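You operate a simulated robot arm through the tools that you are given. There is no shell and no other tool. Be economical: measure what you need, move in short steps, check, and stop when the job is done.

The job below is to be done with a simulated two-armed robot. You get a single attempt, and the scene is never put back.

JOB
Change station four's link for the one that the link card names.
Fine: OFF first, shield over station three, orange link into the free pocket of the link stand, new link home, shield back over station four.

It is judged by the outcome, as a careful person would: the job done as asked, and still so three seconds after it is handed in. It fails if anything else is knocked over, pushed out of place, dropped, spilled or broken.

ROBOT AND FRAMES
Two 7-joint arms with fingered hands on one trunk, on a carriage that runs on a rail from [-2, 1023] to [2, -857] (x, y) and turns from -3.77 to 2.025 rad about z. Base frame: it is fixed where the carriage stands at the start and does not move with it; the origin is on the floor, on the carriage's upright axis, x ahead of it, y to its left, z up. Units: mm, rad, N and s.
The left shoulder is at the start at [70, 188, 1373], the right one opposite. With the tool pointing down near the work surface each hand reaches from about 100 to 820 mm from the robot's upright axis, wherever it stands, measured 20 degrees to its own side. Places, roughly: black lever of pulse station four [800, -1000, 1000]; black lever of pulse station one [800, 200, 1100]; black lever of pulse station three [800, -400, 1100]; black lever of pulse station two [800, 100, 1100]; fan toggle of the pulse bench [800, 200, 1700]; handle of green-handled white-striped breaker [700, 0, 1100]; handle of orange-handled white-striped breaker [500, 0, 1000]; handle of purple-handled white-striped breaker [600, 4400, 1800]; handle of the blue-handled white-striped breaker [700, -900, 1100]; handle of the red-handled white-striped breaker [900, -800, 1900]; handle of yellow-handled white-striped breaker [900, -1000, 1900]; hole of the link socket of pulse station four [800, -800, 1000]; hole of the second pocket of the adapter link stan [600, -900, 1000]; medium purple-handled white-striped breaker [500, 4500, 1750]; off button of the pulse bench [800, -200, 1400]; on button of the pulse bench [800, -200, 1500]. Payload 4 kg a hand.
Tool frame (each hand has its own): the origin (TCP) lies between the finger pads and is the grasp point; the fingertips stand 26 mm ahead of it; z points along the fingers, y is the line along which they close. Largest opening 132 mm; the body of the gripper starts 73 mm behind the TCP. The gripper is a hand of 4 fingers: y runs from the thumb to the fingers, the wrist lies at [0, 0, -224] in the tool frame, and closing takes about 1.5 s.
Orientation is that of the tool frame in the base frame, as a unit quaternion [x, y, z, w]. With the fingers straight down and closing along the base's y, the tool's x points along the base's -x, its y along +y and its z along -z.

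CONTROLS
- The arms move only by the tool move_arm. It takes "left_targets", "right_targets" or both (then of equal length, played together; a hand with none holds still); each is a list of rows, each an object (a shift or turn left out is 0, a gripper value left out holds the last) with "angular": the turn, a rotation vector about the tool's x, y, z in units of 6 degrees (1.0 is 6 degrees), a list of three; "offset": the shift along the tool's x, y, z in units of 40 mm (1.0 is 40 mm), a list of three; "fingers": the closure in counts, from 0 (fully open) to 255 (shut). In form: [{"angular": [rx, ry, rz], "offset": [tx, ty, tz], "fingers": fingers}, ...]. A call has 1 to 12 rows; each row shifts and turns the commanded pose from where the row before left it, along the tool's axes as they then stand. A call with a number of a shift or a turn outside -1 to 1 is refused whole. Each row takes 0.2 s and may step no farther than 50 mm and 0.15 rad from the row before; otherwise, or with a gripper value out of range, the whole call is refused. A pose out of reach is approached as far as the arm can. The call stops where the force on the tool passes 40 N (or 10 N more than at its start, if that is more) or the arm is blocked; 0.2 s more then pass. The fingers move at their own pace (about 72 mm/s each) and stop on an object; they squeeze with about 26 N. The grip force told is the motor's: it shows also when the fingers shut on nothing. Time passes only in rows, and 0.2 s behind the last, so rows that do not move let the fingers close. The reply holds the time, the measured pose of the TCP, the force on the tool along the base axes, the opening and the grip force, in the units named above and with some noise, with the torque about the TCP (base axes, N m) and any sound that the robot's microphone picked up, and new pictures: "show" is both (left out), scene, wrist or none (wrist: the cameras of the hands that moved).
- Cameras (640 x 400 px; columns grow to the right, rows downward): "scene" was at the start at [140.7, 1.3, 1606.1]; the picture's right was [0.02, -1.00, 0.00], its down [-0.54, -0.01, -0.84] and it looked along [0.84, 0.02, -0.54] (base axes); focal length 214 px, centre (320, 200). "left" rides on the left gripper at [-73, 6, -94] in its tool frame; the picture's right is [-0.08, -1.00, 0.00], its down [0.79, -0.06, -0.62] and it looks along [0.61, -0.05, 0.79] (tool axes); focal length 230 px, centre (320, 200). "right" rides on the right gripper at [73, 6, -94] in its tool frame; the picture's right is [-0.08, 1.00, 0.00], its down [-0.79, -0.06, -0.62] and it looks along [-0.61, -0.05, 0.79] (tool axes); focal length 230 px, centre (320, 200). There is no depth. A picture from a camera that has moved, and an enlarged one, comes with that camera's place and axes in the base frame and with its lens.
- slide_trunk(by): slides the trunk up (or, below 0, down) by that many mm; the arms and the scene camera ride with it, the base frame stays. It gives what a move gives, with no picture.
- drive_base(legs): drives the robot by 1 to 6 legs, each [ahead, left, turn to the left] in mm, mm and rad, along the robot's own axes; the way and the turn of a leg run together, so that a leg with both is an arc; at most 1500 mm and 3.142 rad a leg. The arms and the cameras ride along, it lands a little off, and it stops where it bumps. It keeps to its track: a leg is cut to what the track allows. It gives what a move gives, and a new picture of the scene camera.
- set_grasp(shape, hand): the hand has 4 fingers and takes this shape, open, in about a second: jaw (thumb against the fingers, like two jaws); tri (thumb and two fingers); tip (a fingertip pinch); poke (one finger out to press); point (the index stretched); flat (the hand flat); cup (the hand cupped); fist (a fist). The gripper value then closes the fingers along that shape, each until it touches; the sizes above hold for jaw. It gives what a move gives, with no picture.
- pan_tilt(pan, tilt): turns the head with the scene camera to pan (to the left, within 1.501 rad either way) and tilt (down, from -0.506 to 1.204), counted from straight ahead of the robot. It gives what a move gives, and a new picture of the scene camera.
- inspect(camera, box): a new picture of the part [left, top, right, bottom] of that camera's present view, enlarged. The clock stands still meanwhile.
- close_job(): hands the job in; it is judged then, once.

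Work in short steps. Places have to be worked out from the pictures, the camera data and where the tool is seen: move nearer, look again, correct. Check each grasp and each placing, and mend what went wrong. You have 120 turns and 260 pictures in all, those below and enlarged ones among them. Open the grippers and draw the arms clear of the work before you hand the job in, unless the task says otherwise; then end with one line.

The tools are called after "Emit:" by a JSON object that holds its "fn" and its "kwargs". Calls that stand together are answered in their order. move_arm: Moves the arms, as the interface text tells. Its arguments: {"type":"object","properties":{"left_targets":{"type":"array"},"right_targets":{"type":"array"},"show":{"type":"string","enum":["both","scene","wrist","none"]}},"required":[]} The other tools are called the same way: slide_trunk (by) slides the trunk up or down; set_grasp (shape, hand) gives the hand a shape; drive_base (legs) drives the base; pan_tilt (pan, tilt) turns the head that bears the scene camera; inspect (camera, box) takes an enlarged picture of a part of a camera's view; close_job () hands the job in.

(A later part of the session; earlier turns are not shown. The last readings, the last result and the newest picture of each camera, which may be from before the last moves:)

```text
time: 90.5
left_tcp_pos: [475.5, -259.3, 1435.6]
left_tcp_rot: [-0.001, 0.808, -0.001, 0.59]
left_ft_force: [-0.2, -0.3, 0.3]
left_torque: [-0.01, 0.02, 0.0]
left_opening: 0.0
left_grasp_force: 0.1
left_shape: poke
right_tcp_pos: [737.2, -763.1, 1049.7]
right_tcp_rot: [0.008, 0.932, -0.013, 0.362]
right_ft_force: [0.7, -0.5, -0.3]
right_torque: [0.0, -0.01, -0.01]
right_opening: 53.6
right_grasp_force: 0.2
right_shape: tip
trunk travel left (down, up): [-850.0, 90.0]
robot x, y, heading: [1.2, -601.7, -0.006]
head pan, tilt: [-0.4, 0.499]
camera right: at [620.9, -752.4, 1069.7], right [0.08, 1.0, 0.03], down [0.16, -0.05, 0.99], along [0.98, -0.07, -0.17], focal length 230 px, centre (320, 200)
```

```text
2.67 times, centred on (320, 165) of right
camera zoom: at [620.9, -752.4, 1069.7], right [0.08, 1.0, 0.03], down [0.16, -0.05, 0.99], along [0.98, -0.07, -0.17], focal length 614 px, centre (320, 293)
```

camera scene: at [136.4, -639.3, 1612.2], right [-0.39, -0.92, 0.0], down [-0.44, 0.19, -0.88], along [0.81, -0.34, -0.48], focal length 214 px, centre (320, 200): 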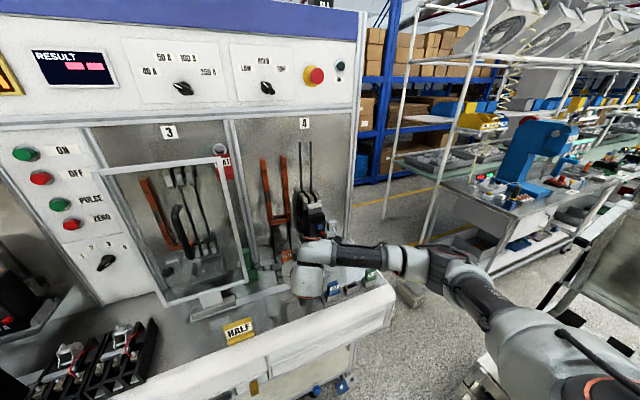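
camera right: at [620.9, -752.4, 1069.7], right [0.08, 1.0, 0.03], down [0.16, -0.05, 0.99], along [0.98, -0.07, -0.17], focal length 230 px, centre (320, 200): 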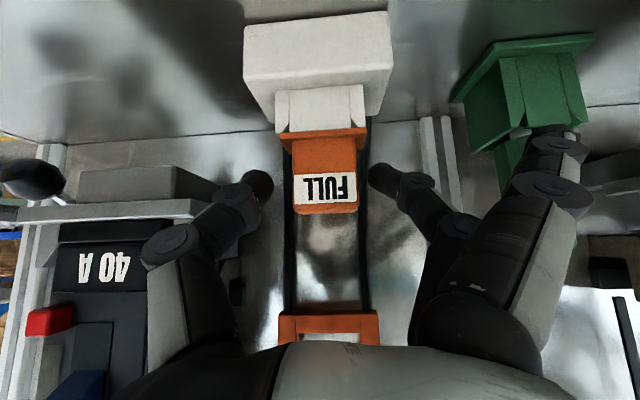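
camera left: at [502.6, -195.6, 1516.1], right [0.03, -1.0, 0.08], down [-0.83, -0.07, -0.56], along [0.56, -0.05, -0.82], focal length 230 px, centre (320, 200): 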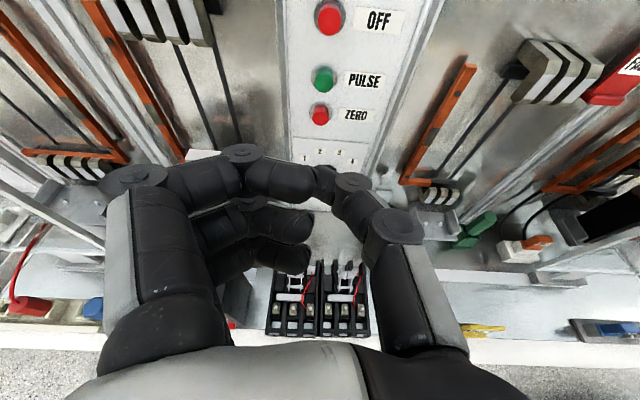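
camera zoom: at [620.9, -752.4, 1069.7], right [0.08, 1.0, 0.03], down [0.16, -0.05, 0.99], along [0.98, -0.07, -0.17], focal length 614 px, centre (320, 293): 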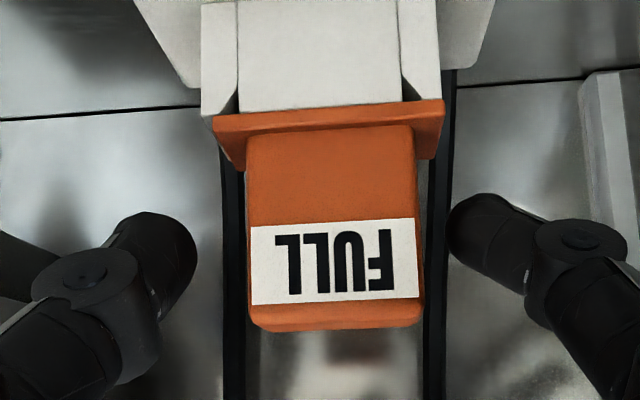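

Reseated and upright. Now the pads should meet the link squarely; I nudge 3 mm forward, 1 mm in y, and close.

Emit:
{"fn": "move_arm", "kwargs": {"right_targets": [{"offset": [-0.04, 0.03, 0.05]}, {"fingers": 255}, {}, {}, {}, {}, {}], "show": "wrist"}}

Emit:
{"fn": "inspect", "kwargs": {"camera": "right", "box": [200, 90, 440, 240]}}

```text
time: 92.1
left_tcp_pos: [475.7, -259.3, 1437.0]
left_tcp_rot: [0.0, 0.808, -0.001, 0.59]
left_ft_force: [-0.2, -0.6, -0.2]
left_torque: [0.01, 0.01, 0.01]
left_opening: 0.1
left_grasp_force: 0.1
left_shape: poke
right_tcp_pos: [740.3, -761.2, 1049.0]
right_tcp_rot: [0.007, 0.932, -0.012, 0.362]
right_ft_force: [-0.2, 0.3, -0.4]
right_torque: [0.02, -0.03, 0.01]
right_opening: 29.6
right_grasp_force: 25.9
right_shape: tip
trunk travel left (down, up): [-850.0, 90.0]
robot x, y, heading: [0.1, -602.7, -0.003]
head pan, tilt: [-0.4, 0.499]
camera right: at [623.5, -751.2, 1069.2], right [0.08, 1.0, 0.03], down [0.16, -0.05, 0.99], along [0.98, -0.07, -0.17], focal length 230 px, centre (320, 200)
```

right: 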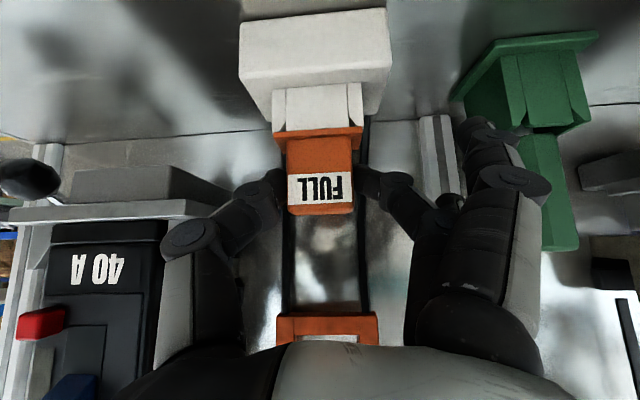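

```text
2.67 times, centred on (320, 165) of right
camera zoom: at [623.5, -751.2, 1069.2], right [0.08, 1.0, 0.03], down [0.16, -0.05, 0.99], along [0.98, -0.07, -0.17], focal length 614 px, centre (320, 293)
```

zoom: 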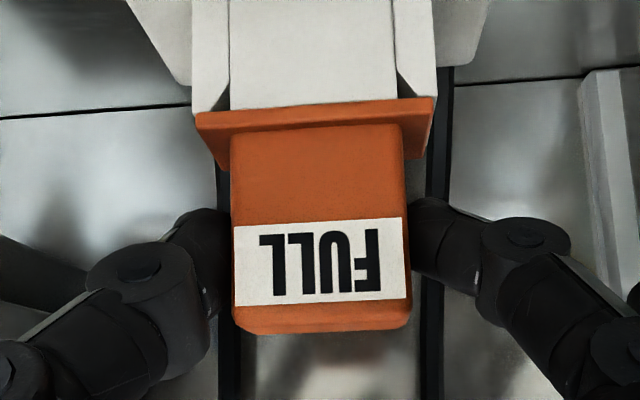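

Now a clean, square pinch (opening 30 mm, no side force, link upright). I pull up slowly.

Emit:
{"fn": "move_arm", "kwargs": {"right_targets": [{"offset": [-0.085, 0, -0.093]}, {"offset": [-0.085, 0, -0.093]}, {"offset": [-0.085, 0, -0.093]}, {"offset": [-0.085, 0, -0.093]}, {}], "show": "wrist"}}

```text
time: 93.3
left_tcp_pos: [476.1, -260.0, 1435.5]
left_tcp_rot: [0.0, 0.808, -0.001, 0.589]
left_ft_force: [0.5, -0.1, -0.5]
left_torque: [-0.01, 0.03, 0.01]
left_opening: 0.3
left_grasp_force: 0.1
left_shape: poke
right_tcp_pos: [740.6, -760.4, 1069.4]
right_tcp_rot: [0.008, 0.933, -0.013, 0.36]
right_ft_force: [0.6, -0.2, -0.2]
right_torque: [0.0, 0.07, 0.0]
right_opening: 29.8
right_grasp_force: 26.0
right_shape: tip
trunk travel left (down, up): [-850.0, 90.0]
robot x, y, heading: [-0.4, -606.5, -0.003]
head pan, tilt: [-0.4, 0.499]
camera right: at [623.3, -751.2, 1089.1], right [0.08, 1.0, 0.03], down [0.16, -0.05, 0.99], along [0.98, -0.07, -0.17], focal length 230 px, centre (320, 200)
```

right: 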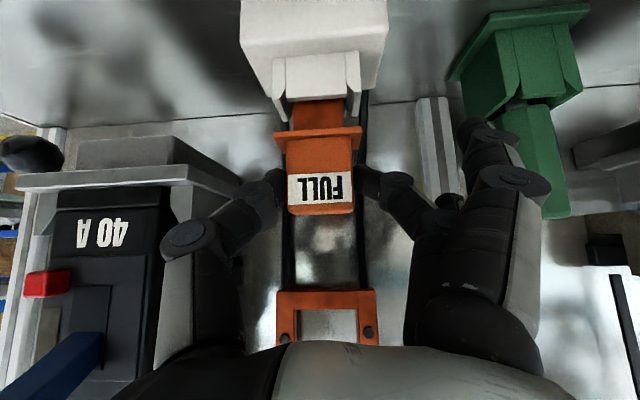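

It rises straight. (Seated pose to remember: TCP [740.3,-761.2,1049].) I continue up another 50 mm.

Emit:
{"fn": "move_arm", "kwargs": {"right_targets": [{"offset": [-0.17, 0, -0.185]}, {"offset": [-0.17, 0, -0.185]}, {"offset": [-0.17, 0, -0.185]}, {"offset": [-0.17, 0, -0.185]}, {"offset": [-0.17, 0, -0.185]}, {}], "show": "wrist"}}

Emit:
{"fn": "inspect", "kwargs": {"camera": "right", "box": [200, 0, 440, 150]}}

```text
time: 94.7
left_tcp_pos: [475.8, -259.9, 1436.2]
left_tcp_rot: [-0.001, 0.807, 0.0, 0.59]
left_ft_force: [0.2, -0.3, 0.1]
left_torque: [-0.02, -0.02, -0.02]
left_opening: 0.1
left_grasp_force: 0.0
left_shape: poke
right_tcp_pos: [740.0, -759.8, 1119.6]
right_tcp_rot: [0.008, 0.933, -0.013, 0.361]
right_ft_force: [0.0, -0.3, -2.1]
right_torque: [0.02, 0.02, -0.01]
right_opening: 29.7
right_grasp_force: 25.9
right_shape: tip
trunk travel left (down, up): [-850.0, 90.0]
robot x, y, heading: [3.5, -603.4, 0.0]
head pan, tilt: [-0.4, 0.499]
camera right: at [623.5, -750.4, 1139.6], right [0.08, 1.0, 0.03], down [0.16, -0.05, 0.99], along [0.98, -0.07, -0.17], focal length 230 px, centre (320, 200)
```

right: 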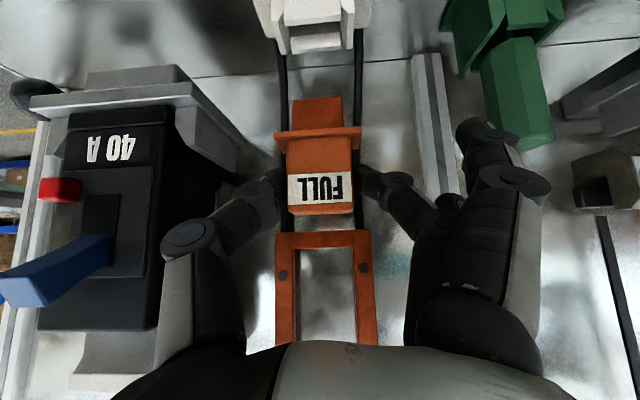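

```text
2.67 times, centred on (320, 75) of right
camera zoom: at [623.5, -750.4, 1139.6], right [0.08, 1.0, 0.03], down [0.16, -0.05, 0.99], along [0.98, -0.07, -0.17], focal length 614 px, centre (320, 533)
```

zoom: 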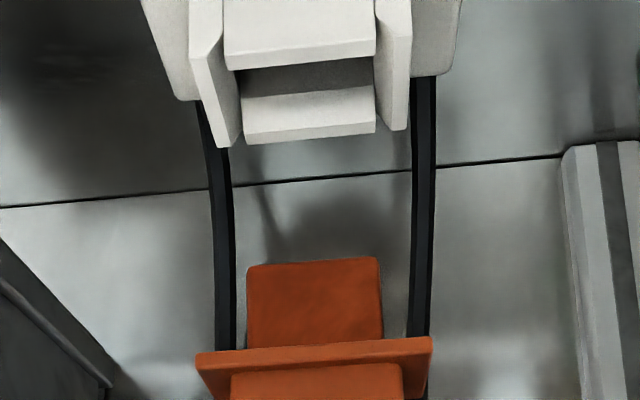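

The orange link is out cleanly. I retreat and carry it over the stand at a safe height.

Emit:
{"fn": "move_arm", "kwargs": {"right_targets": [{"offset": [0.47, 0, -0.6]}, {"offset": [0.47, 0, -0.6]}, {"offset": [0.47, 0, -0.6]}, {"offset": [0.47, 0, -0.6]}, {"offset": [0.22, -0.95, -0.2]}, {"offset": [0.22, -0.95, -0.2]}, {"offset": [0.22, -0.95, -0.2]}, {"offset": [0.22, -0.95, -0.2]}, {"offset": [0.22, -0.95, -0.2]}, {}], "show": "both"}}

```text
time: 96.9
left_tcp_pos: [475.8, -259.4, 1436.0]
left_tcp_rot: [-0.001, 0.808, -0.001, 0.589]
left_ft_force: [0.3, -1.0, 0.1]
left_torque: [0.0, 0.01, -0.02]
left_opening: 0.1
left_grasp_force: 0.0
left_shape: poke
right_tcp_pos: [556.2, -945.2, 1142.6]
right_tcp_rot: [0.008, 0.932, -0.014, 0.361]
right_ft_force: [0.4, 0.4, -1.6]
right_torque: [-0.01, -0.02, -0.01]
right_opening: 29.6
right_grasp_force: 25.8
right_shape: tip
trunk travel left (down, up): [-850.0, 90.0]
robot x, y, heading: [-0.1, -598.4, -0.005]
head pan, tilt: [-0.4, 0.499]
camera scene: at [137.2, -638.2, 1612.1], right [-0.39, -0.92, 0.0], down [-0.44, 0.19, -0.88], along [0.81, -0.34, -0.48], focal length 214 px, centre (320, 200)
camera right: at [438.8, -935.4, 1163.2], right [0.08, 1.0, 0.03], down [0.16, -0.05, 0.99], along [0.98, -0.07, -0.17], focal length 230 px, centre (320, 200)
```

scene: 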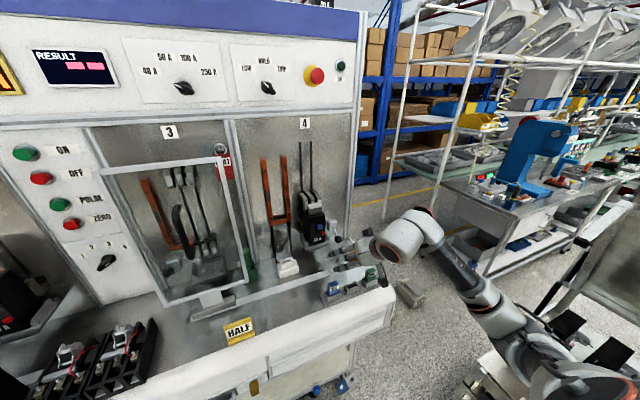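
right: 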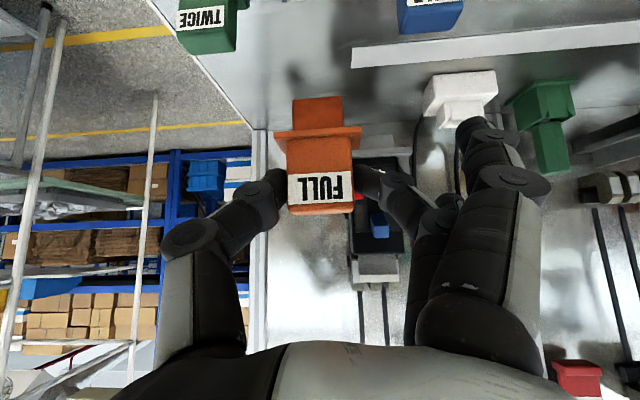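

The stand's pockets are nearly out of view. I draw the hand back 100 mm to view the free pocket past the link.

Emit:
{"fn": "move_arm", "kwargs": {"right_targets": [{"offset": [0.62, 0, -0.56]}, {"offset": [0.62, 0, -0.56]}, {"offset": [0.62, 0, -0.56]}, {}], "show": "wrist"}}

Emit:
{"fn": "inspect", "kwargs": {"camera": "right", "box": [180, 20, 460, 195]}}

Emit:
{"fn": "inspect", "kwargs": {"camera": "scene", "box": [300, 250, 400, 312]}}

```text
time: 97.9
left_tcp_pos: [475.8, -260.2, 1435.9]
left_tcp_rot: [0.0, 0.808, -0.001, 0.59]
left_ft_force: [-0.6, 0.0, -0.5]
left_torque: [0.01, -0.03, 0.0]
left_opening: 0.0
left_grasp_force: 0.1
left_shape: poke
right_tcp_pos: [455.2, -944.5, 1140.7]
right_tcp_rot: [0.009, 0.932, -0.014, 0.361]
right_ft_force: [-0.3, 0.7, -2.4]
right_torque: [0.0, -0.01, 0.02]
right_opening: 29.7
right_grasp_force: 26.4
right_shape: tip
trunk travel left (down, up): [-850.0, 90.0]
robot x, y, heading: [-1.9, -604.9, -0.004]
head pan, tilt: [-0.4, 0.499]
camera right: at [338.8, -933.9, 1161.8], right [0.08, 1.0, 0.03], down [0.16, -0.05, 0.99], along [0.98, -0.07, -0.17], focal length 230 px, centre (320, 200)
```

right: 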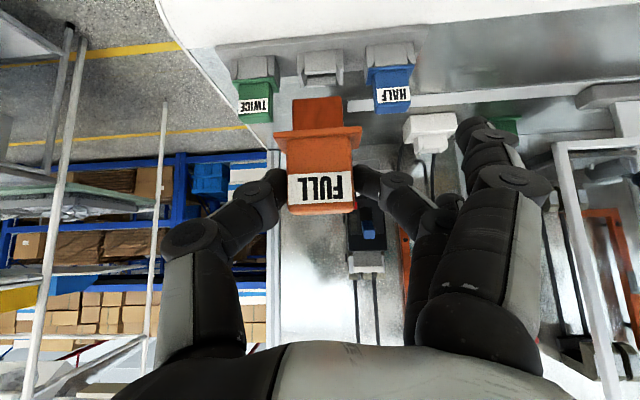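

```text
2.29 times, centred on (320, 108) of right
camera zoom: at [338.8, -933.9, 1161.8], right [0.08, 1.0, 0.03], down [0.16, -0.05, 0.99], along [0.98, -0.07, -0.17], focal length 526 px, centre (320, 411)
```

zoom: 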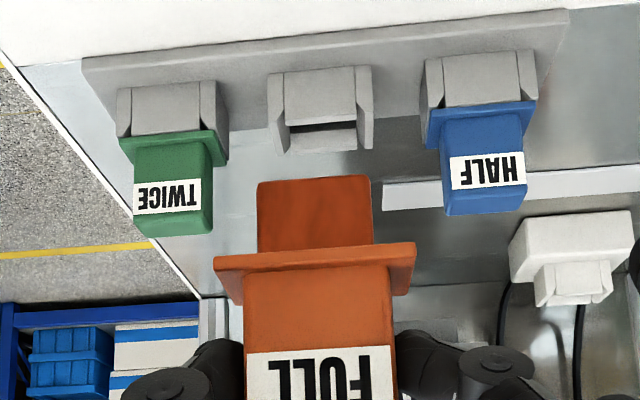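

```text
6.40 times, centred on (350, 281) of scene
camera zoom: at [136.8, -639.7, 1612.1], right [-0.39, -0.92, 0.0], down [-0.44, 0.19, -0.88], along [0.81, -0.34, -0.48], focal length 1373 px, centre (128, -318)
```

zoom: 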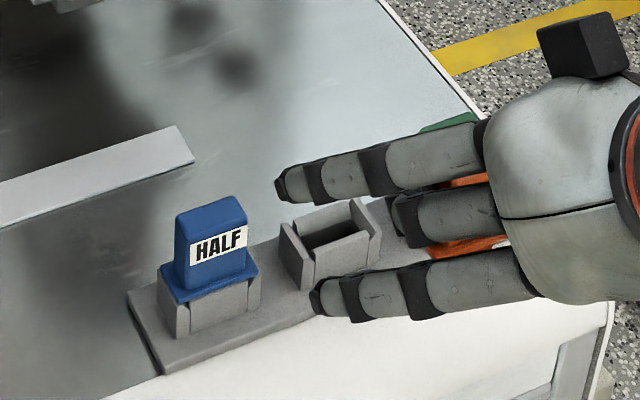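

Clear view: free pocket slot at about [577,-945], collar top z≈980, about 29 mm lower than the station socket. So seated there the TCP should be about [562,-946,1018]; I go to 47 mm above that.

Emit:
{"fn": "move_arm", "kwargs": {"right_targets": [{"offset": [-0.178, 0.012, 0.8]}, {"offset": [-0.178, 0.012, 0.8]}, {"offset": [-0.178, 0.012, 0.8]}, {"offset": [-0.178, 0.012, 0.8]}, {}], "show": "wrist"}}

Emit:
{"fn": "inspect", "kwargs": {"camera": "right", "box": [220, 20, 420, 145]}}

Emit:
{"fn": "inspect", "kwargs": {"camera": "scene", "box": [310, 250, 410, 312]}}

```text
time: 99.1
left_tcp_pos: [475.4, -260.3, 1436.4]
left_tcp_rot: [0.0, 0.808, -0.001, 0.59]
left_ft_force: [-0.9, 0.0, -0.1]
left_torque: [0.0, 0.0, 0.01]
left_opening: 0.0
left_grasp_force: 0.0
left_shape: poke
right_tcp_pos: [563.0, -945.1, 1067.6]
right_tcp_rot: [0.007, 0.932, -0.012, 0.362]
right_ft_force: [-0.3, 1.1, -0.4]
right_torque: [0.02, 0.04, 0.01]
right_opening: 29.6
right_grasp_force: 25.4
right_shape: tip
trunk travel left (down, up): [-850.0, 90.0]
robot x, y, heading: [3.2, -605.6, 0.001]
head pan, tilt: [-0.4, 0.499]
camera right: at [446.1, -935.7, 1087.2], right [0.08, 1.0, 0.03], down [0.16, -0.05, 0.99], along [0.98, -0.07, -0.17], focal length 230 px, centre (320, 200)
```

right: 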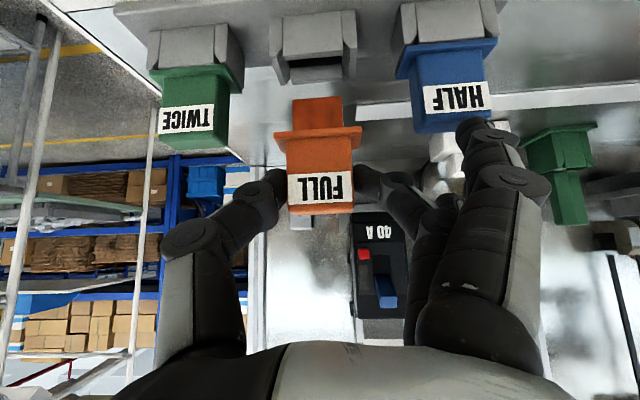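

```text
3.20 times, centred on (320, 82) of right
camera zoom: at [446.1, -935.7, 1087.2], right [0.08, 1.0, 0.03], down [0.16, -0.05, 0.99], along [0.98, -0.07, -0.17], focal length 736 px, centre (320, 576)
```

zoom: 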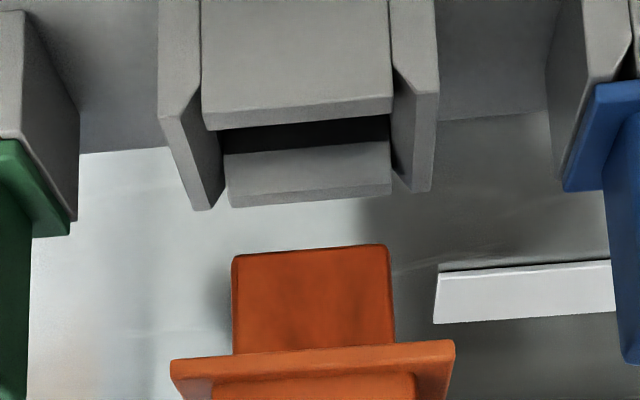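

```text
6.40 times, centred on (360, 281) of scene
camera zoom: at [136.0, -639.5, 1612.2], right [-0.39, -0.92, 0.0], down [-0.44, 0.19, -0.88], along [0.81, -0.34, -0.48], focal length 1373 px, centre (64, -318)
```

zoom: 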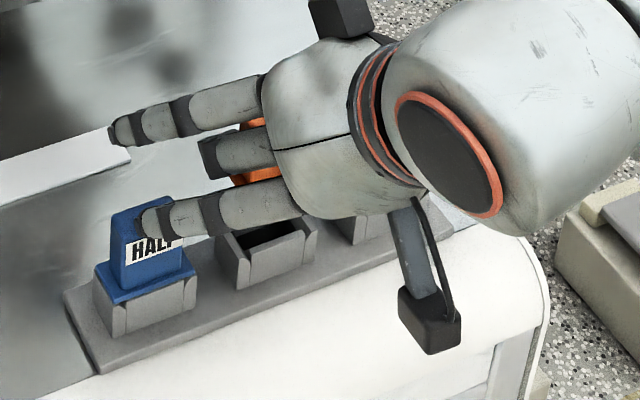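

The extended index finger would foul the blue link on the way down. The jaw shape folds all fingers in, so I'll reseat the orange link in its station socket (known pose), regrip it with jaw, and come back. I retrace the path.

Emit:
{"fn": "move_arm", "kwargs": {"right_targets": [{"offset": [-0.674, 0, -0.738]}, {"offset": [-0.674, 0, -0.738]}, {"offset": [-0.21, 0.92, 0.19]}, {"offset": [-0.21, 0.92, 0.19]}, {"offset": [-0.21, 0.92, 0.19]}, {"offset": [-0.21, 0.92, 0.19]}, {"offset": [-0.21, 0.92, 0.19]}, {"offset": [-0.587, 0.02, 0.84]}, {"offset": [-0.587, 0.02, 0.84]}, {"offset": [-0.587, 0.02, 0.84]}, {}], "show": "wrist"}}

Emit:
{"fn": "inspect", "kwargs": {"camera": "right", "box": [200, 0, 440, 150]}}

```text
time: 101.5
left_tcp_pos: [474.3, -260.1, 1436.2]
left_tcp_rot: [0.0, 0.807, -0.001, 0.59]
left_ft_force: [-0.5, -0.7, -0.2]
left_torque: [0.0, 0.0, -0.02]
left_opening: 0.3
left_grasp_force: 0.0
left_shape: poke
right_tcp_pos: [745.8, -761.5, 1117.2]
right_tcp_rot: [0.007, 0.932, -0.013, 0.361]
right_ft_force: [-0.2, -0.8, 0.0]
right_torque: [-0.01, 0.02, 0.03]
right_opening: 29.3
right_grasp_force: 26.1
right_shape: tip
trunk travel left (down, up): [-850.0, 90.0]
robot x, y, heading: [0.9, -606.3, 0.001]
head pan, tilt: [-0.4, 0.499]
camera right: at [628.4, -752.0, 1137.2], right [0.08, 1.0, 0.03], down [0.16, -0.05, 0.99], along [0.98, -0.07, -0.17], focal length 230 px, centre (320, 200)
```

right: 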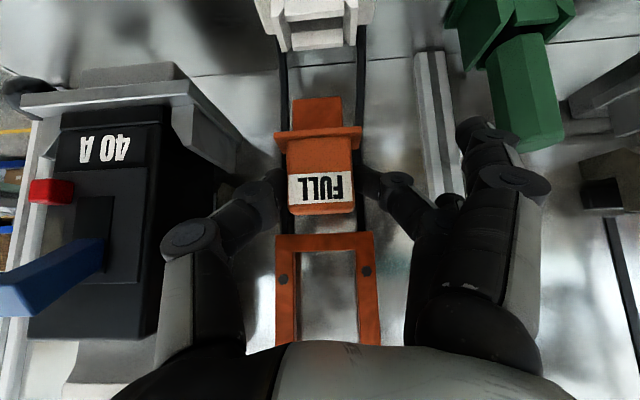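

```text
2.67 times, centred on (320, 75) of right
camera zoom: at [628.4, -752.0, 1137.2], right [0.08, 1.0, 0.03], down [0.16, -0.05, 0.99], along [0.98, -0.07, -0.17], focal length 614 px, centre (320, 533)
```

zoom: 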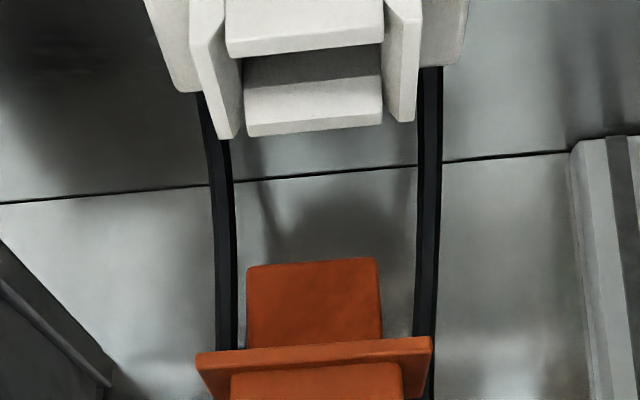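

The link hangs as when lifted. I correct 6 mm in x and 1 mm in y, then lower along the same line to just inside the socket.

Emit:
{"fn": "move_arm", "kwargs": {"right_targets": [{"offset": [0.107, 0.03, -0.098]}, {"offset": [0.17, 0, 0.185]}, {"offset": [0.17, 0, 0.185]}, {"offset": [0.17, 0, 0.185]}, {}], "show": "none"}}

Emit:
{"fn": "inspect", "kwargs": {"camera": "right", "box": [200, 40, 440, 190]}}

```text
time: 102.7
left_tcp_pos: [474.9, -259.5, 1437.2]
left_tcp_rot: [-0.001, 0.808, -0.001, 0.59]
left_ft_force: [0.0, -0.6, 0.3]
left_torque: [-0.03, 0.03, 0.0]
left_opening: 0.0
left_grasp_force: 0.1
left_shape: poke
right_tcp_pos: [739.8, -760.8, 1087.0]
right_tcp_rot: [0.008, 0.933, -0.013, 0.36]
right_ft_force: [0.0, -0.5, -1.4]
right_torque: [0.0, 0.02, 0.01]
right_opening: 29.7
right_grasp_force: 25.8
right_shape: tip
trunk travel left (down, up): [-850.0, 90.0]
robot x, y, heading: [2.8, -602.8, 0.001]
head pan, tilt: [-0.4, 0.499]
```

```text
2.67 times, centred on (320, 115) of right
camera zoom: at [622.2, -751.4, 1107.0], right [0.08, 1.0, 0.03], down [0.16, -0.05, 0.99], along [0.98, -0.07, -0.17], focal length 614 px, centre (320, 427)
```

zoom: 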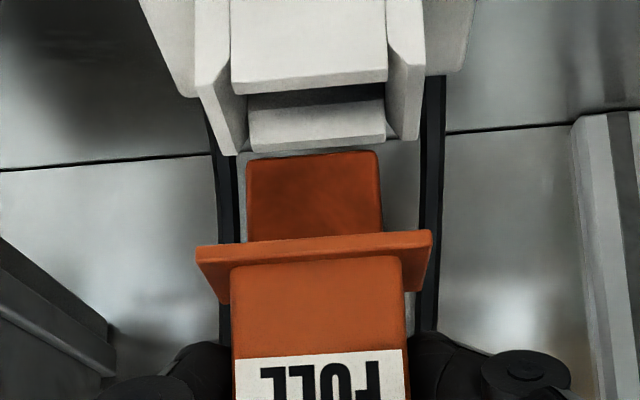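

The prong is lined up with the slot. I lower the remaining 38 mm in small steps.

Emit:
{"fn": "move_arm", "kwargs": {"right_targets": [{"offset": [0.135, 0, 0.148]}, {"offset": [0.135, 0, 0.148]}, {"offset": [0.135, 0, 0.148]}, {"offset": [0.135, 0, 0.148]}, {"offset": [0.09, 0, 0.1]}, {}], "show": "none"}}

Emit:
{"fn": "inspect", "kwargs": {"camera": "right", "box": [200, 90, 440, 240]}}

```text
time: 104.1
left_tcp_pos: [475.7, -260.7, 1437.2]
left_tcp_rot: [-0.001, 0.808, -0.001, 0.59]
left_ft_force: [0.4, -0.4, -0.8]
left_torque: [0.05, -0.01, -0.01]
left_opening: 0.0
left_grasp_force: 0.1
left_shape: poke
right_tcp_pos: [738.8, -762.6, 1049.2]
right_tcp_rot: [0.009, 0.932, -0.013, 0.362]
right_ft_force: [1.3, -0.8, 2.8]
right_torque: [0.06, -0.08, 0.05]
right_opening: 29.6
right_grasp_force: 26.1
right_shape: tip
trunk travel left (down, up): [-850.0, 90.0]
robot x, y, heading: [0.1, -605.3, -0.0]
head pan, tilt: [-0.4, 0.499]
```

```text
2.67 times, centred on (320, 165) of right
camera zoom: at [621.9, -752.3, 1069.6], right [0.08, 1.0, 0.03], down [0.16, -0.05, 0.99], along [0.98, -0.07, -0.17], focal length 614 px, centre (320, 293)
```

zoom: 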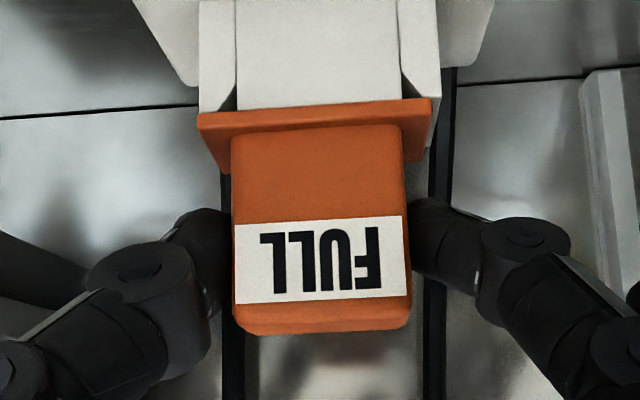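

It's reseated and the insertion tolerance is fine. I open, back off, change to jaw, and half-close.

Emit:
{"fn": "move_arm", "kwargs": {"right_targets": [{"fingers": 150}, {}, {}, {}, {"offset": [0.45, 0, -0.41]}, {"offset": [0.45, 0, -0.41]}, {"offset": [0.45, 0, -0.41]}, {}], "show": "none"}}

Emit:
{"fn": "set_grasp", "kwargs": {"hand": "right", "shape": "jaw"}}

Emit:
{"fn": "move_arm", "kwargs": {"right_targets": [{"fingers": 155}, {}, {}, {}, {}, {"offset": [-0.45, 0, 0.41]}, {"offset": [-0.45, 0, 0.41]}, {"offset": [-0.43, 0, 0.39]}, {}], "show": "wrist"}}

Emit:
{"fn": "inspect", "kwargs": {"camera": "right", "box": [200, 90, 440, 240]}}

```text
time: 105.9
left_tcp_pos: [475.9, -259.6, 1435.9]
left_tcp_rot: [-0.001, 0.808, 0.0, 0.59]
left_ft_force: [0.4, 0.0, 0.2]
left_torque: [0.02, 0.01, 0.03]
left_opening: 0.0
left_grasp_force: 0.1
left_shape: poke
right_tcp_pos: [664.2, -759.9, 1049.0]
right_tcp_rot: [0.008, 0.933, -0.012, 0.36]
right_ft_force: [-0.1, 0.0, -0.4]
right_torque: [-0.02, 0.0, 0.0]
right_opening: 53.8
right_grasp_force: 0.0
right_shape: tip
trunk travel left (down, up): [-850.0, 90.0]
robot x, y, heading: [1.7, -600.8, -0.003]
head pan, tilt: [-0.4, 0.499]
```

```text
time: 106.8
left_tcp_pos: [475.8, -259.9, 1436.0]
left_tcp_rot: [-0.001, 0.807, -0.001, 0.59]
left_ft_force: [-0.1, 0.8, -0.9]
left_torque: [0.0, -0.03, 0.01]
left_opening: 0.0
left_grasp_force: 0.1
left_shape: poke
right_tcp_pos: [665.2, -759.3, 1049.2]
right_tcp_rot: [0.008, 0.932, -0.013, 0.361]
right_ft_force: [0.1, 1.1, -0.7]
right_torque: [0.0, 0.0, 0.0]
right_opening: 132.0
right_grasp_force: 0.1
right_shape: jaw
trunk travel left (down, up): [-850.0, 90.0]
robot x, y, heading: [0.7, -607.3, 0.003]
head pan, tilt: [-0.4, 0.499]
```

```text
time: 108.8
left_tcp_pos: [475.6, -259.0, 1436.8]
left_tcp_rot: [-0.001, 0.808, -0.001, 0.59]
left_ft_force: [-0.3, 0.2, -0.2]
left_torque: [-0.02, 0.02, 0.02]
left_opening: 0.1
left_grasp_force: 0.0
left_shape: poke
right_tcp_pos: [737.0, -761.3, 1049.4]
right_tcp_rot: [0.008, 0.932, -0.012, 0.361]
right_ft_force: [-0.4, 0.6, -0.7]
right_torque: [-0.01, 0.02, 0.0]
right_opening: 52.4
right_grasp_force: 0.0
right_shape: jaw
trunk travel left (down, up): [-850.0, 90.0]
robot x, y, heading: [-1.8, -601.4, -0.001]
head pan, tilt: [-0.4, 0.499]
camera right: at [620.1, -751.7, 1069.9], right [0.08, 1.0, 0.03], down [0.16, -0.05, 0.99], along [0.98, -0.07, -0.17], focal length 230 px, centre (320, 200)
```

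right: 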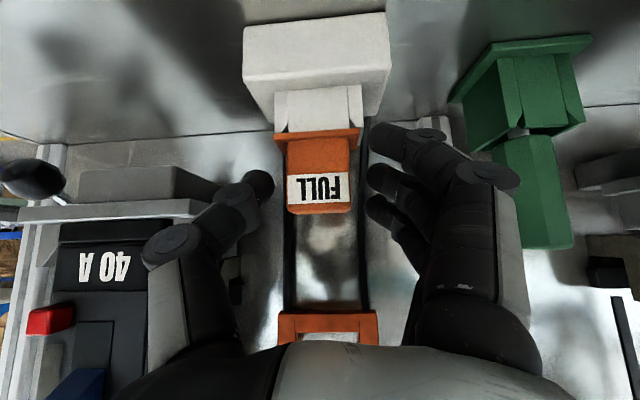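

```text
2.67 times, centred on (320, 165) of right
camera zoom: at [620.1, -751.7, 1069.9], right [0.08, 1.0, 0.03], down [0.16, -0.05, 0.99], along [0.98, -0.07, -0.17], focal length 614 px, centre (320, 293)
```

zoom: 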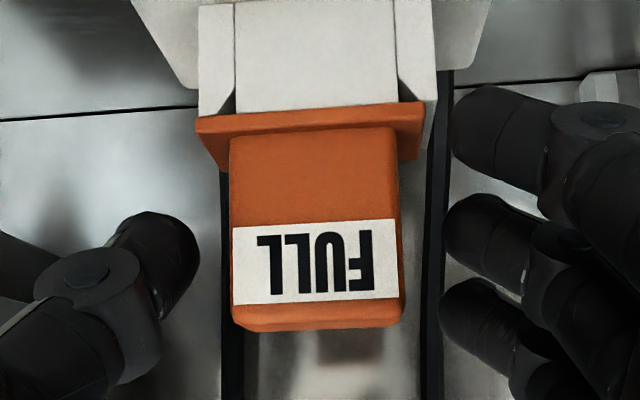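

Jaw is in position. I close and check.

Emit:
{"fn": "move_arm", "kwargs": {"right_targets": [{"fingers": 255}, {}, {}, {}, {}, {}], "show": "wrist"}}

Emit:
{"fn": "inspect", "kwargs": {"camera": "right", "box": [200, 90, 440, 240]}}

```text
time: 110.2
left_tcp_pos: [474.8, -259.7, 1437.0]
left_tcp_rot: [0.0, 0.808, -0.001, 0.589]
left_ft_force: [-0.5, -1.5, 0.3]
left_torque: [0.01, -0.02, 0.02]
left_opening: 0.1
left_grasp_force: 0.2
left_shape: poke
right_tcp_pos: [736.2, -761.3, 1050.5]
right_tcp_rot: [0.008, 0.933, -0.013, 0.361]
right_ft_force: [-0.4, -0.8, 3.8]
right_torque: [0.08, -0.01, 0.0]
right_opening: 28.0
right_grasp_force: 25.9
right_shape: jaw
trunk travel left (down, up): [-850.0, 90.0]
robot x, y, heading: [1.1, -607.5, -0.002]
head pan, tilt: [-0.4, 0.499]
camera right: at [619.6, -751.6, 1070.2], right [0.08, 1.0, 0.03], down [0.16, -0.05, 0.99], along [0.98, -0.07, -0.17], focal length 230 px, centre (320, 200)
```

right: 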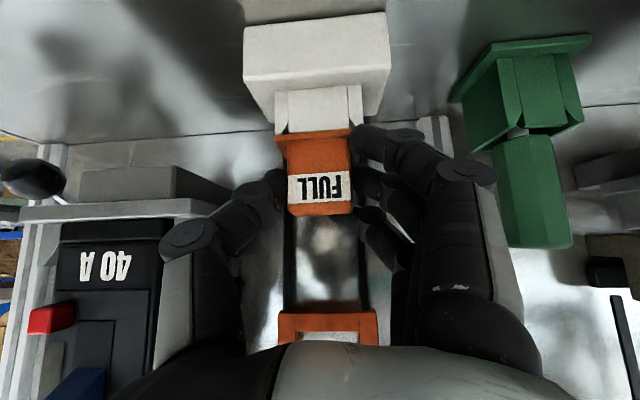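

```text
2.67 times, centred on (320, 165) of right
camera zoom: at [619.6, -751.6, 1070.2], right [0.08, 1.0, 0.03], down [0.16, -0.05, 0.99], along [0.98, -0.07, -0.17], focal length 614 px, centre (320, 293)
```

zoom: 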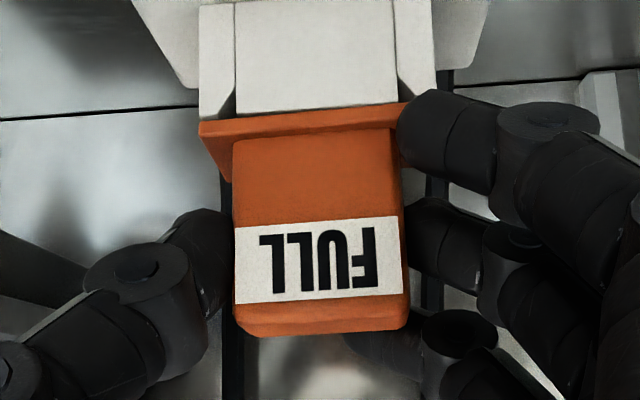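

Good, link upright and held by thumb and fingers (seated TCP [736.2,-761.3,1050.5]). I lift slowly.

Emit:
{"fn": "move_arm", "kwargs": {"right_targets": [{"offset": [-0.085, 0, -0.093]}, {"offset": [-0.085, 0, -0.093]}, {"offset": [-0.085, 0, -0.093]}, {"offset": [-0.085, 0, -0.093]}, {}], "show": "wrist"}}

```text
time: 111.4
left_tcp_pos: [474.9, -260.6, 1435.8]
left_tcp_rot: [-0.001, 0.807, -0.001, 0.59]
left_ft_force: [0.6, 0.8, -0.2]
left_torque: [-0.02, 0.01, 0.01]
left_opening: 0.0
left_grasp_force: 0.0
left_shape: poke
right_tcp_pos: [738.4, -761.4, 1070.5]
right_tcp_rot: [0.008, 0.932, -0.012, 0.361]
right_ft_force: [0.3, -0.2, -1.2]
right_torque: [-0.01, 0.05, 0.04]
right_opening: 23.6
right_grasp_force: 26.1
right_shape: jaw
trunk travel left (down, up): [-850.0, 90.0]
robot x, y, heading: [3.8, -602.0, -0.004]
head pan, tilt: [-0.4, 0.499]
camera right: at [620.4, -751.7, 1089.8], right [0.08, 1.0, 0.03], down [0.16, -0.05, 0.99], along [0.98, -0.07, -0.17], focal length 230 px, centre (320, 200)
```

right: 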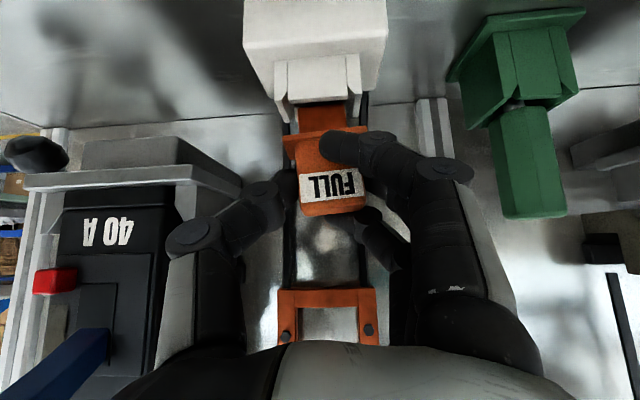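

The index has slipped across the front and the link turned slightly. I enlarge.

Emit:
{"fn": "inspect", "kwargs": {"camera": "right", "box": [220, 80, 420, 205]}}

```text
3.20 times, centred on (320, 142) of right
camera zoom: at [620.4, -751.7, 1089.8], right [0.08, 1.0, 0.03], down [0.16, -0.05, 0.99], along [0.98, -0.07, -0.17], focal length 736 px, centre (320, 384)
```

zoom: 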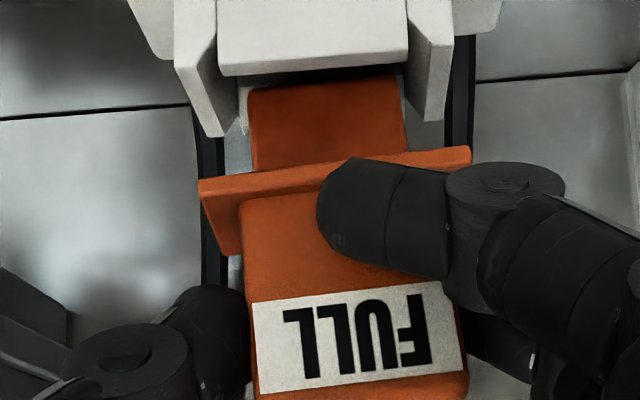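

Tilted about 8°, because the index caught the flange end. I lower it back, open, raise 7 mm so that the index passes clear in front of the body, and regrip.

Emit:
{"fn": "move_arm", "kwargs": {"right_targets": [{"offset": [0.085, 0, 0.093]}, {"offset": [0.085, 0, 0.093]}, {"offset": [0.085, 0, 0.093]}, {"offset": [0.085, 0, 0.093]}, {"fingers": 155}, {}, {}, {}, {}, {"offset": [-0.1, 0, -0.14]}, {}], "show": "none"}}

Emit:
{"fn": "inspect", "kwargs": {"camera": "right", "box": [200, 90, 440, 240]}}

```text
time: 113.8
left_tcp_pos: [475.2, -260.6, 1437.4]
left_tcp_rot: [0.0, 0.807, -0.001, 0.59]
left_ft_force: [0.2, -0.4, -0.4]
left_torque: [0.02, 0.01, -0.01]
left_opening: 0.2
left_grasp_force: 0.0
left_shape: poke
right_tcp_pos: [736.4, -760.2, 1056.9]
right_tcp_rot: [0.008, 0.932, -0.013, 0.361]
right_ft_force: [-0.5, 0.0, 0.6]
right_torque: [-0.02, 0.01, 0.0]
right_opening: 51.1
right_grasp_force: 0.1
right_shape: jaw
trunk travel left (down, up): [-850.0, 90.0]
robot x, y, heading: [3.1, -602.9, -0.001]
head pan, tilt: [-0.4, 0.499]
```

```text
2.67 times, centred on (320, 165) of right
camera zoom: at [619.5, -751.6, 1076.5], right [0.08, 1.0, 0.03], down [0.16, -0.05, 0.99], along [0.98, -0.07, -0.17], focal length 614 px, centre (320, 293)
```

zoom: 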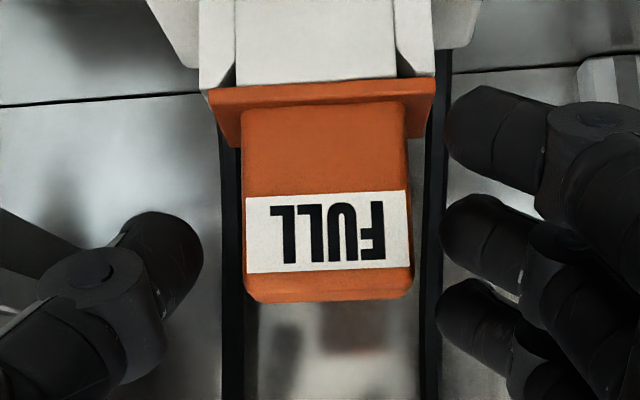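

Upright again. Now I close.

Emit:
{"fn": "move_arm", "kwargs": {"right_targets": [{"fingers": 255}, {}, {}, {}, {}, {}], "show": "none"}}

Emit:
{"fn": "inspect", "kwargs": {"camera": "right", "box": [200, 90, 440, 240]}}

```text
time: 115.2
left_tcp_pos: [475.2, -260.4, 1437.9]
left_tcp_rot: [0.0, 0.807, -0.002, 0.59]
left_ft_force: [0.7, 1.0, -0.7]
left_torque: [0.01, 0.04, -0.02]
left_opening: 0.0
left_grasp_force: 0.0
left_shape: poke
right_tcp_pos: [735.7, -762.4, 1057.2]
right_tcp_rot: [0.009, 0.932, -0.013, 0.362]
right_ft_force: [1.7, -4.3, 6.9]
right_torque: [-0.06, -0.1, 0.04]
right_opening: 14.7
right_grasp_force: 26.0
right_shape: jaw
trunk travel left (down, up): [-850.0, 90.0]
robot x, y, heading: [0.4, -599.7, -0.003]
head pan, tilt: [-0.4, 0.499]
```

```text
2.67 times, centred on (320, 165) of right
camera zoom: at [619.2, -752.9, 1077.2], right [0.08, 1.0, 0.03], down [0.16, -0.05, 0.99], along [0.98, -0.08, -0.16], focal length 614 px, centre (320, 293)
```

zoom: 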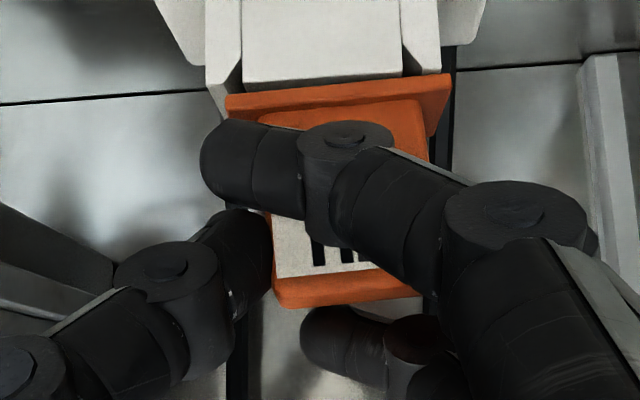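

The index folded in front and the thumb and middle finger hold the body. I test-lift 20 mm.

Emit:
{"fn": "move_arm", "kwargs": {"right_targets": [{"offset": [-0.085, 0, -0.093]}, {"offset": [-0.085, 0, -0.093]}, {"offset": [-0.085, 0, -0.093]}, {"offset": [-0.085, 0, -0.093]}, {}], "show": "wrist"}}

```text
time: 116.4
left_tcp_pos: [476.3, -259.2, 1436.6]
left_tcp_rot: [-0.001, 0.808, 0.0, 0.589]
left_ft_force: [0.9, -0.3, 0.9]
left_torque: [-0.02, 0.03, 0.0]
left_opening: 0.1
left_grasp_force: 0.0
left_shape: poke
right_tcp_pos: [737.5, -760.5, 1075.6]
right_tcp_rot: [0.007, 0.932, -0.012, 0.361]
right_ft_force: [-0.3, -0.1, -1.8]
right_torque: [-0.01, 0.03, 0.0]
right_opening: 14.3
right_grasp_force: 26.0
right_shape: jaw
trunk travel left (down, up): [-850.0, 90.0]
robot x, y, heading: [-1.0, -600.5, -0.006]
head pan, tilt: [-0.4, 0.499]
camera right: at [619.5, -750.9, 1096.4], right [0.08, 1.0, 0.03], down [0.16, -0.05, 0.99], along [0.98, -0.07, -0.17], focal length 230 px, centre (320, 200)
```

right: 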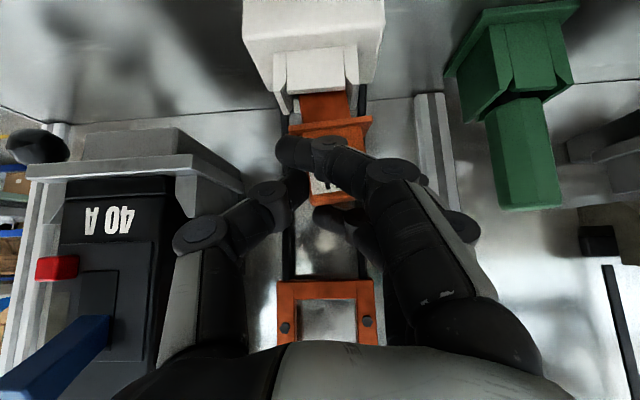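

It lifts almost upright (about 3° tilt). I raise another 50 mm and check.

Emit:
{"fn": "move_arm", "kwargs": {"right_targets": [{"offset": [-0.17, 0, -0.185]}, {"offset": [-0.17, 0, -0.185]}, {"offset": [-0.17, 0, -0.185]}, {"offset": [-0.17, 0, -0.185]}, {"offset": [-0.17, 0, -0.185]}, {}], "show": "none"}}

Emit:
{"fn": "inspect", "kwargs": {"camera": "right", "box": [200, 60, 440, 210]}}

```text
time: 117.8
left_tcp_pos: [475.6, -259.7, 1437.6]
left_tcp_rot: [0.0, 0.808, -0.001, 0.589]
left_ft_force: [0.6, -0.2, -0.4]
left_torque: [-0.02, -0.01, -0.01]
left_opening: 0.0
left_grasp_force: 0.1
left_shape: poke
right_tcp_pos: [738.0, -761.4, 1126.5]
right_tcp_rot: [0.008, 0.933, -0.013, 0.361]
right_ft_force: [0.1, 0.6, -1.2]
right_torque: [0.01, 0.0, -0.01]
right_opening: 14.2
right_grasp_force: 25.9
right_shape: jaw
trunk travel left (down, up): [-850.0, 90.0]
robot x, y, heading: [2.6, -603.2, -0.001]
head pan, tilt: [-0.4, 0.499]
```

```text
2.67 times, centred on (320, 135) of right
camera zoom: at [620.1, -750.5, 1146.4], right [0.08, 1.0, 0.03], down [0.16, -0.05, 0.99], along [0.98, -0.07, -0.17], focal length 614 px, centre (320, 373)
```

zoom: 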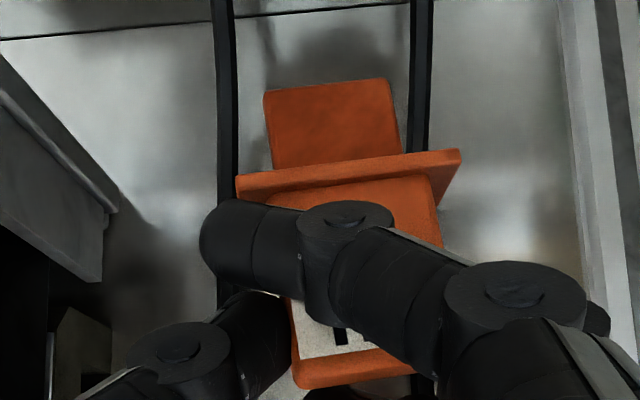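

Held with about 3° roll; I correct that with the hand while carrying it to above the free pocket.

Emit:
{"fn": "move_arm", "kwargs": {"right_targets": [{"offset": [0.47, 0, -0.6]}, {"offset": [0.47, 0, -0.6]}, {"offset": [0.47, 0, -0.6]}, {"offset": [0.47, 0, -0.6], "angular": [-0.37, 0, 0.34]}, {"offset": [0.22, -0.95, -0.2]}, {"offset": [0.22, -0.95, -0.2]}, {"offset": [0.22, -0.95, -0.2]}, {"offset": [0.22, -0.95, -0.2]}, {"offset": [0.22, -0.95, -0.2]}, {"offset": [0.5, 0, 0.55]}, {"offset": [0.5, 0, 0.55]}, {}], "show": "wrist"}}

Emit:
{"fn": "inspect", "kwargs": {"camera": "right", "box": [220, 0, 420, 125]}}

Emit:
{"fn": "inspect", "kwargs": {"camera": "scene", "box": [310, 240, 410, 302]}}

```text
time: 120.4
left_tcp_pos: [475.6, -260.2, 1437.1]
left_tcp_rot: [-0.001, 0.807, -0.001, 0.59]
left_ft_force: [0.0, -0.8, -0.5]
left_torque: [-0.01, 0.0, -0.03]
left_opening: 0.0
left_grasp_force: 0.1
left_shape: poke
right_tcp_pos: [553.1, -943.3, 1081.6]
right_tcp_rot: [0.017, 0.932, 0.012, 0.361]
right_ft_force: [0.2, -0.6, -0.9]
right_torque: [-0.01, 0.04, 0.0]
right_opening: 14.2
right_grasp_force: 25.8
right_shape: jaw
trunk travel left (down, up): [-850.0, 90.0]
robot x, y, heading: [4.1, -605.7, 0.003]
head pan, tilt: [-0.4, 0.499]
camera right: at [435.4, -935.1, 1101.5], right [0.08, 0.99, 0.09], down [0.16, -0.1, 0.98], along [0.98, -0.07, -0.17], focal length 230 px, centre (320, 200)
```

right: 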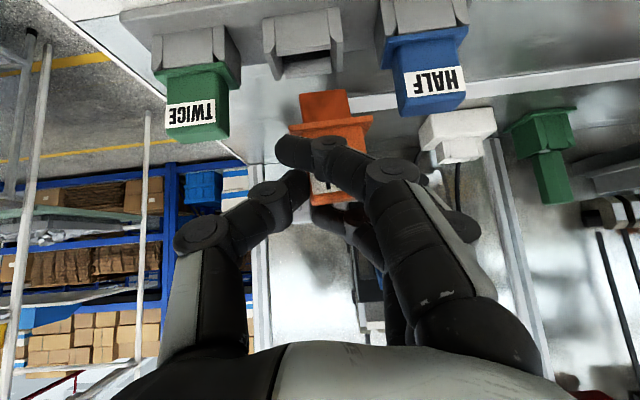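

```text
3.20 times, centred on (320, 62) of right
camera zoom: at [435.4, -935.1, 1101.5], right [0.08, 0.99, 0.09], down [0.16, -0.1, 0.98], along [0.98, -0.07, -0.17], focal length 736 px, centre (320, 640)
```

zoom: 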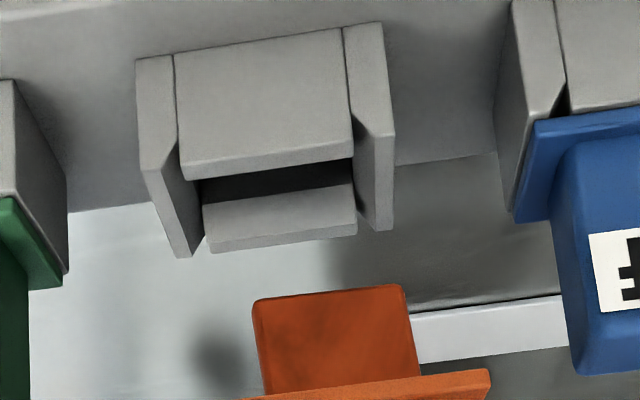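

```text
6.40 times, centred on (360, 271) of scene
camera zoom: at [136.1, -640.0, 1612.2], right [-0.39, -0.92, 0.0], down [-0.44, 0.19, -0.88], along [0.81, -0.34, -0.48], focal length 1373 px, centre (64, -254)
```

zoom: 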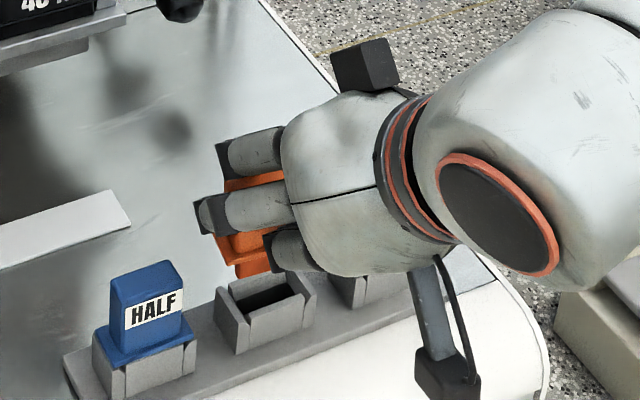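

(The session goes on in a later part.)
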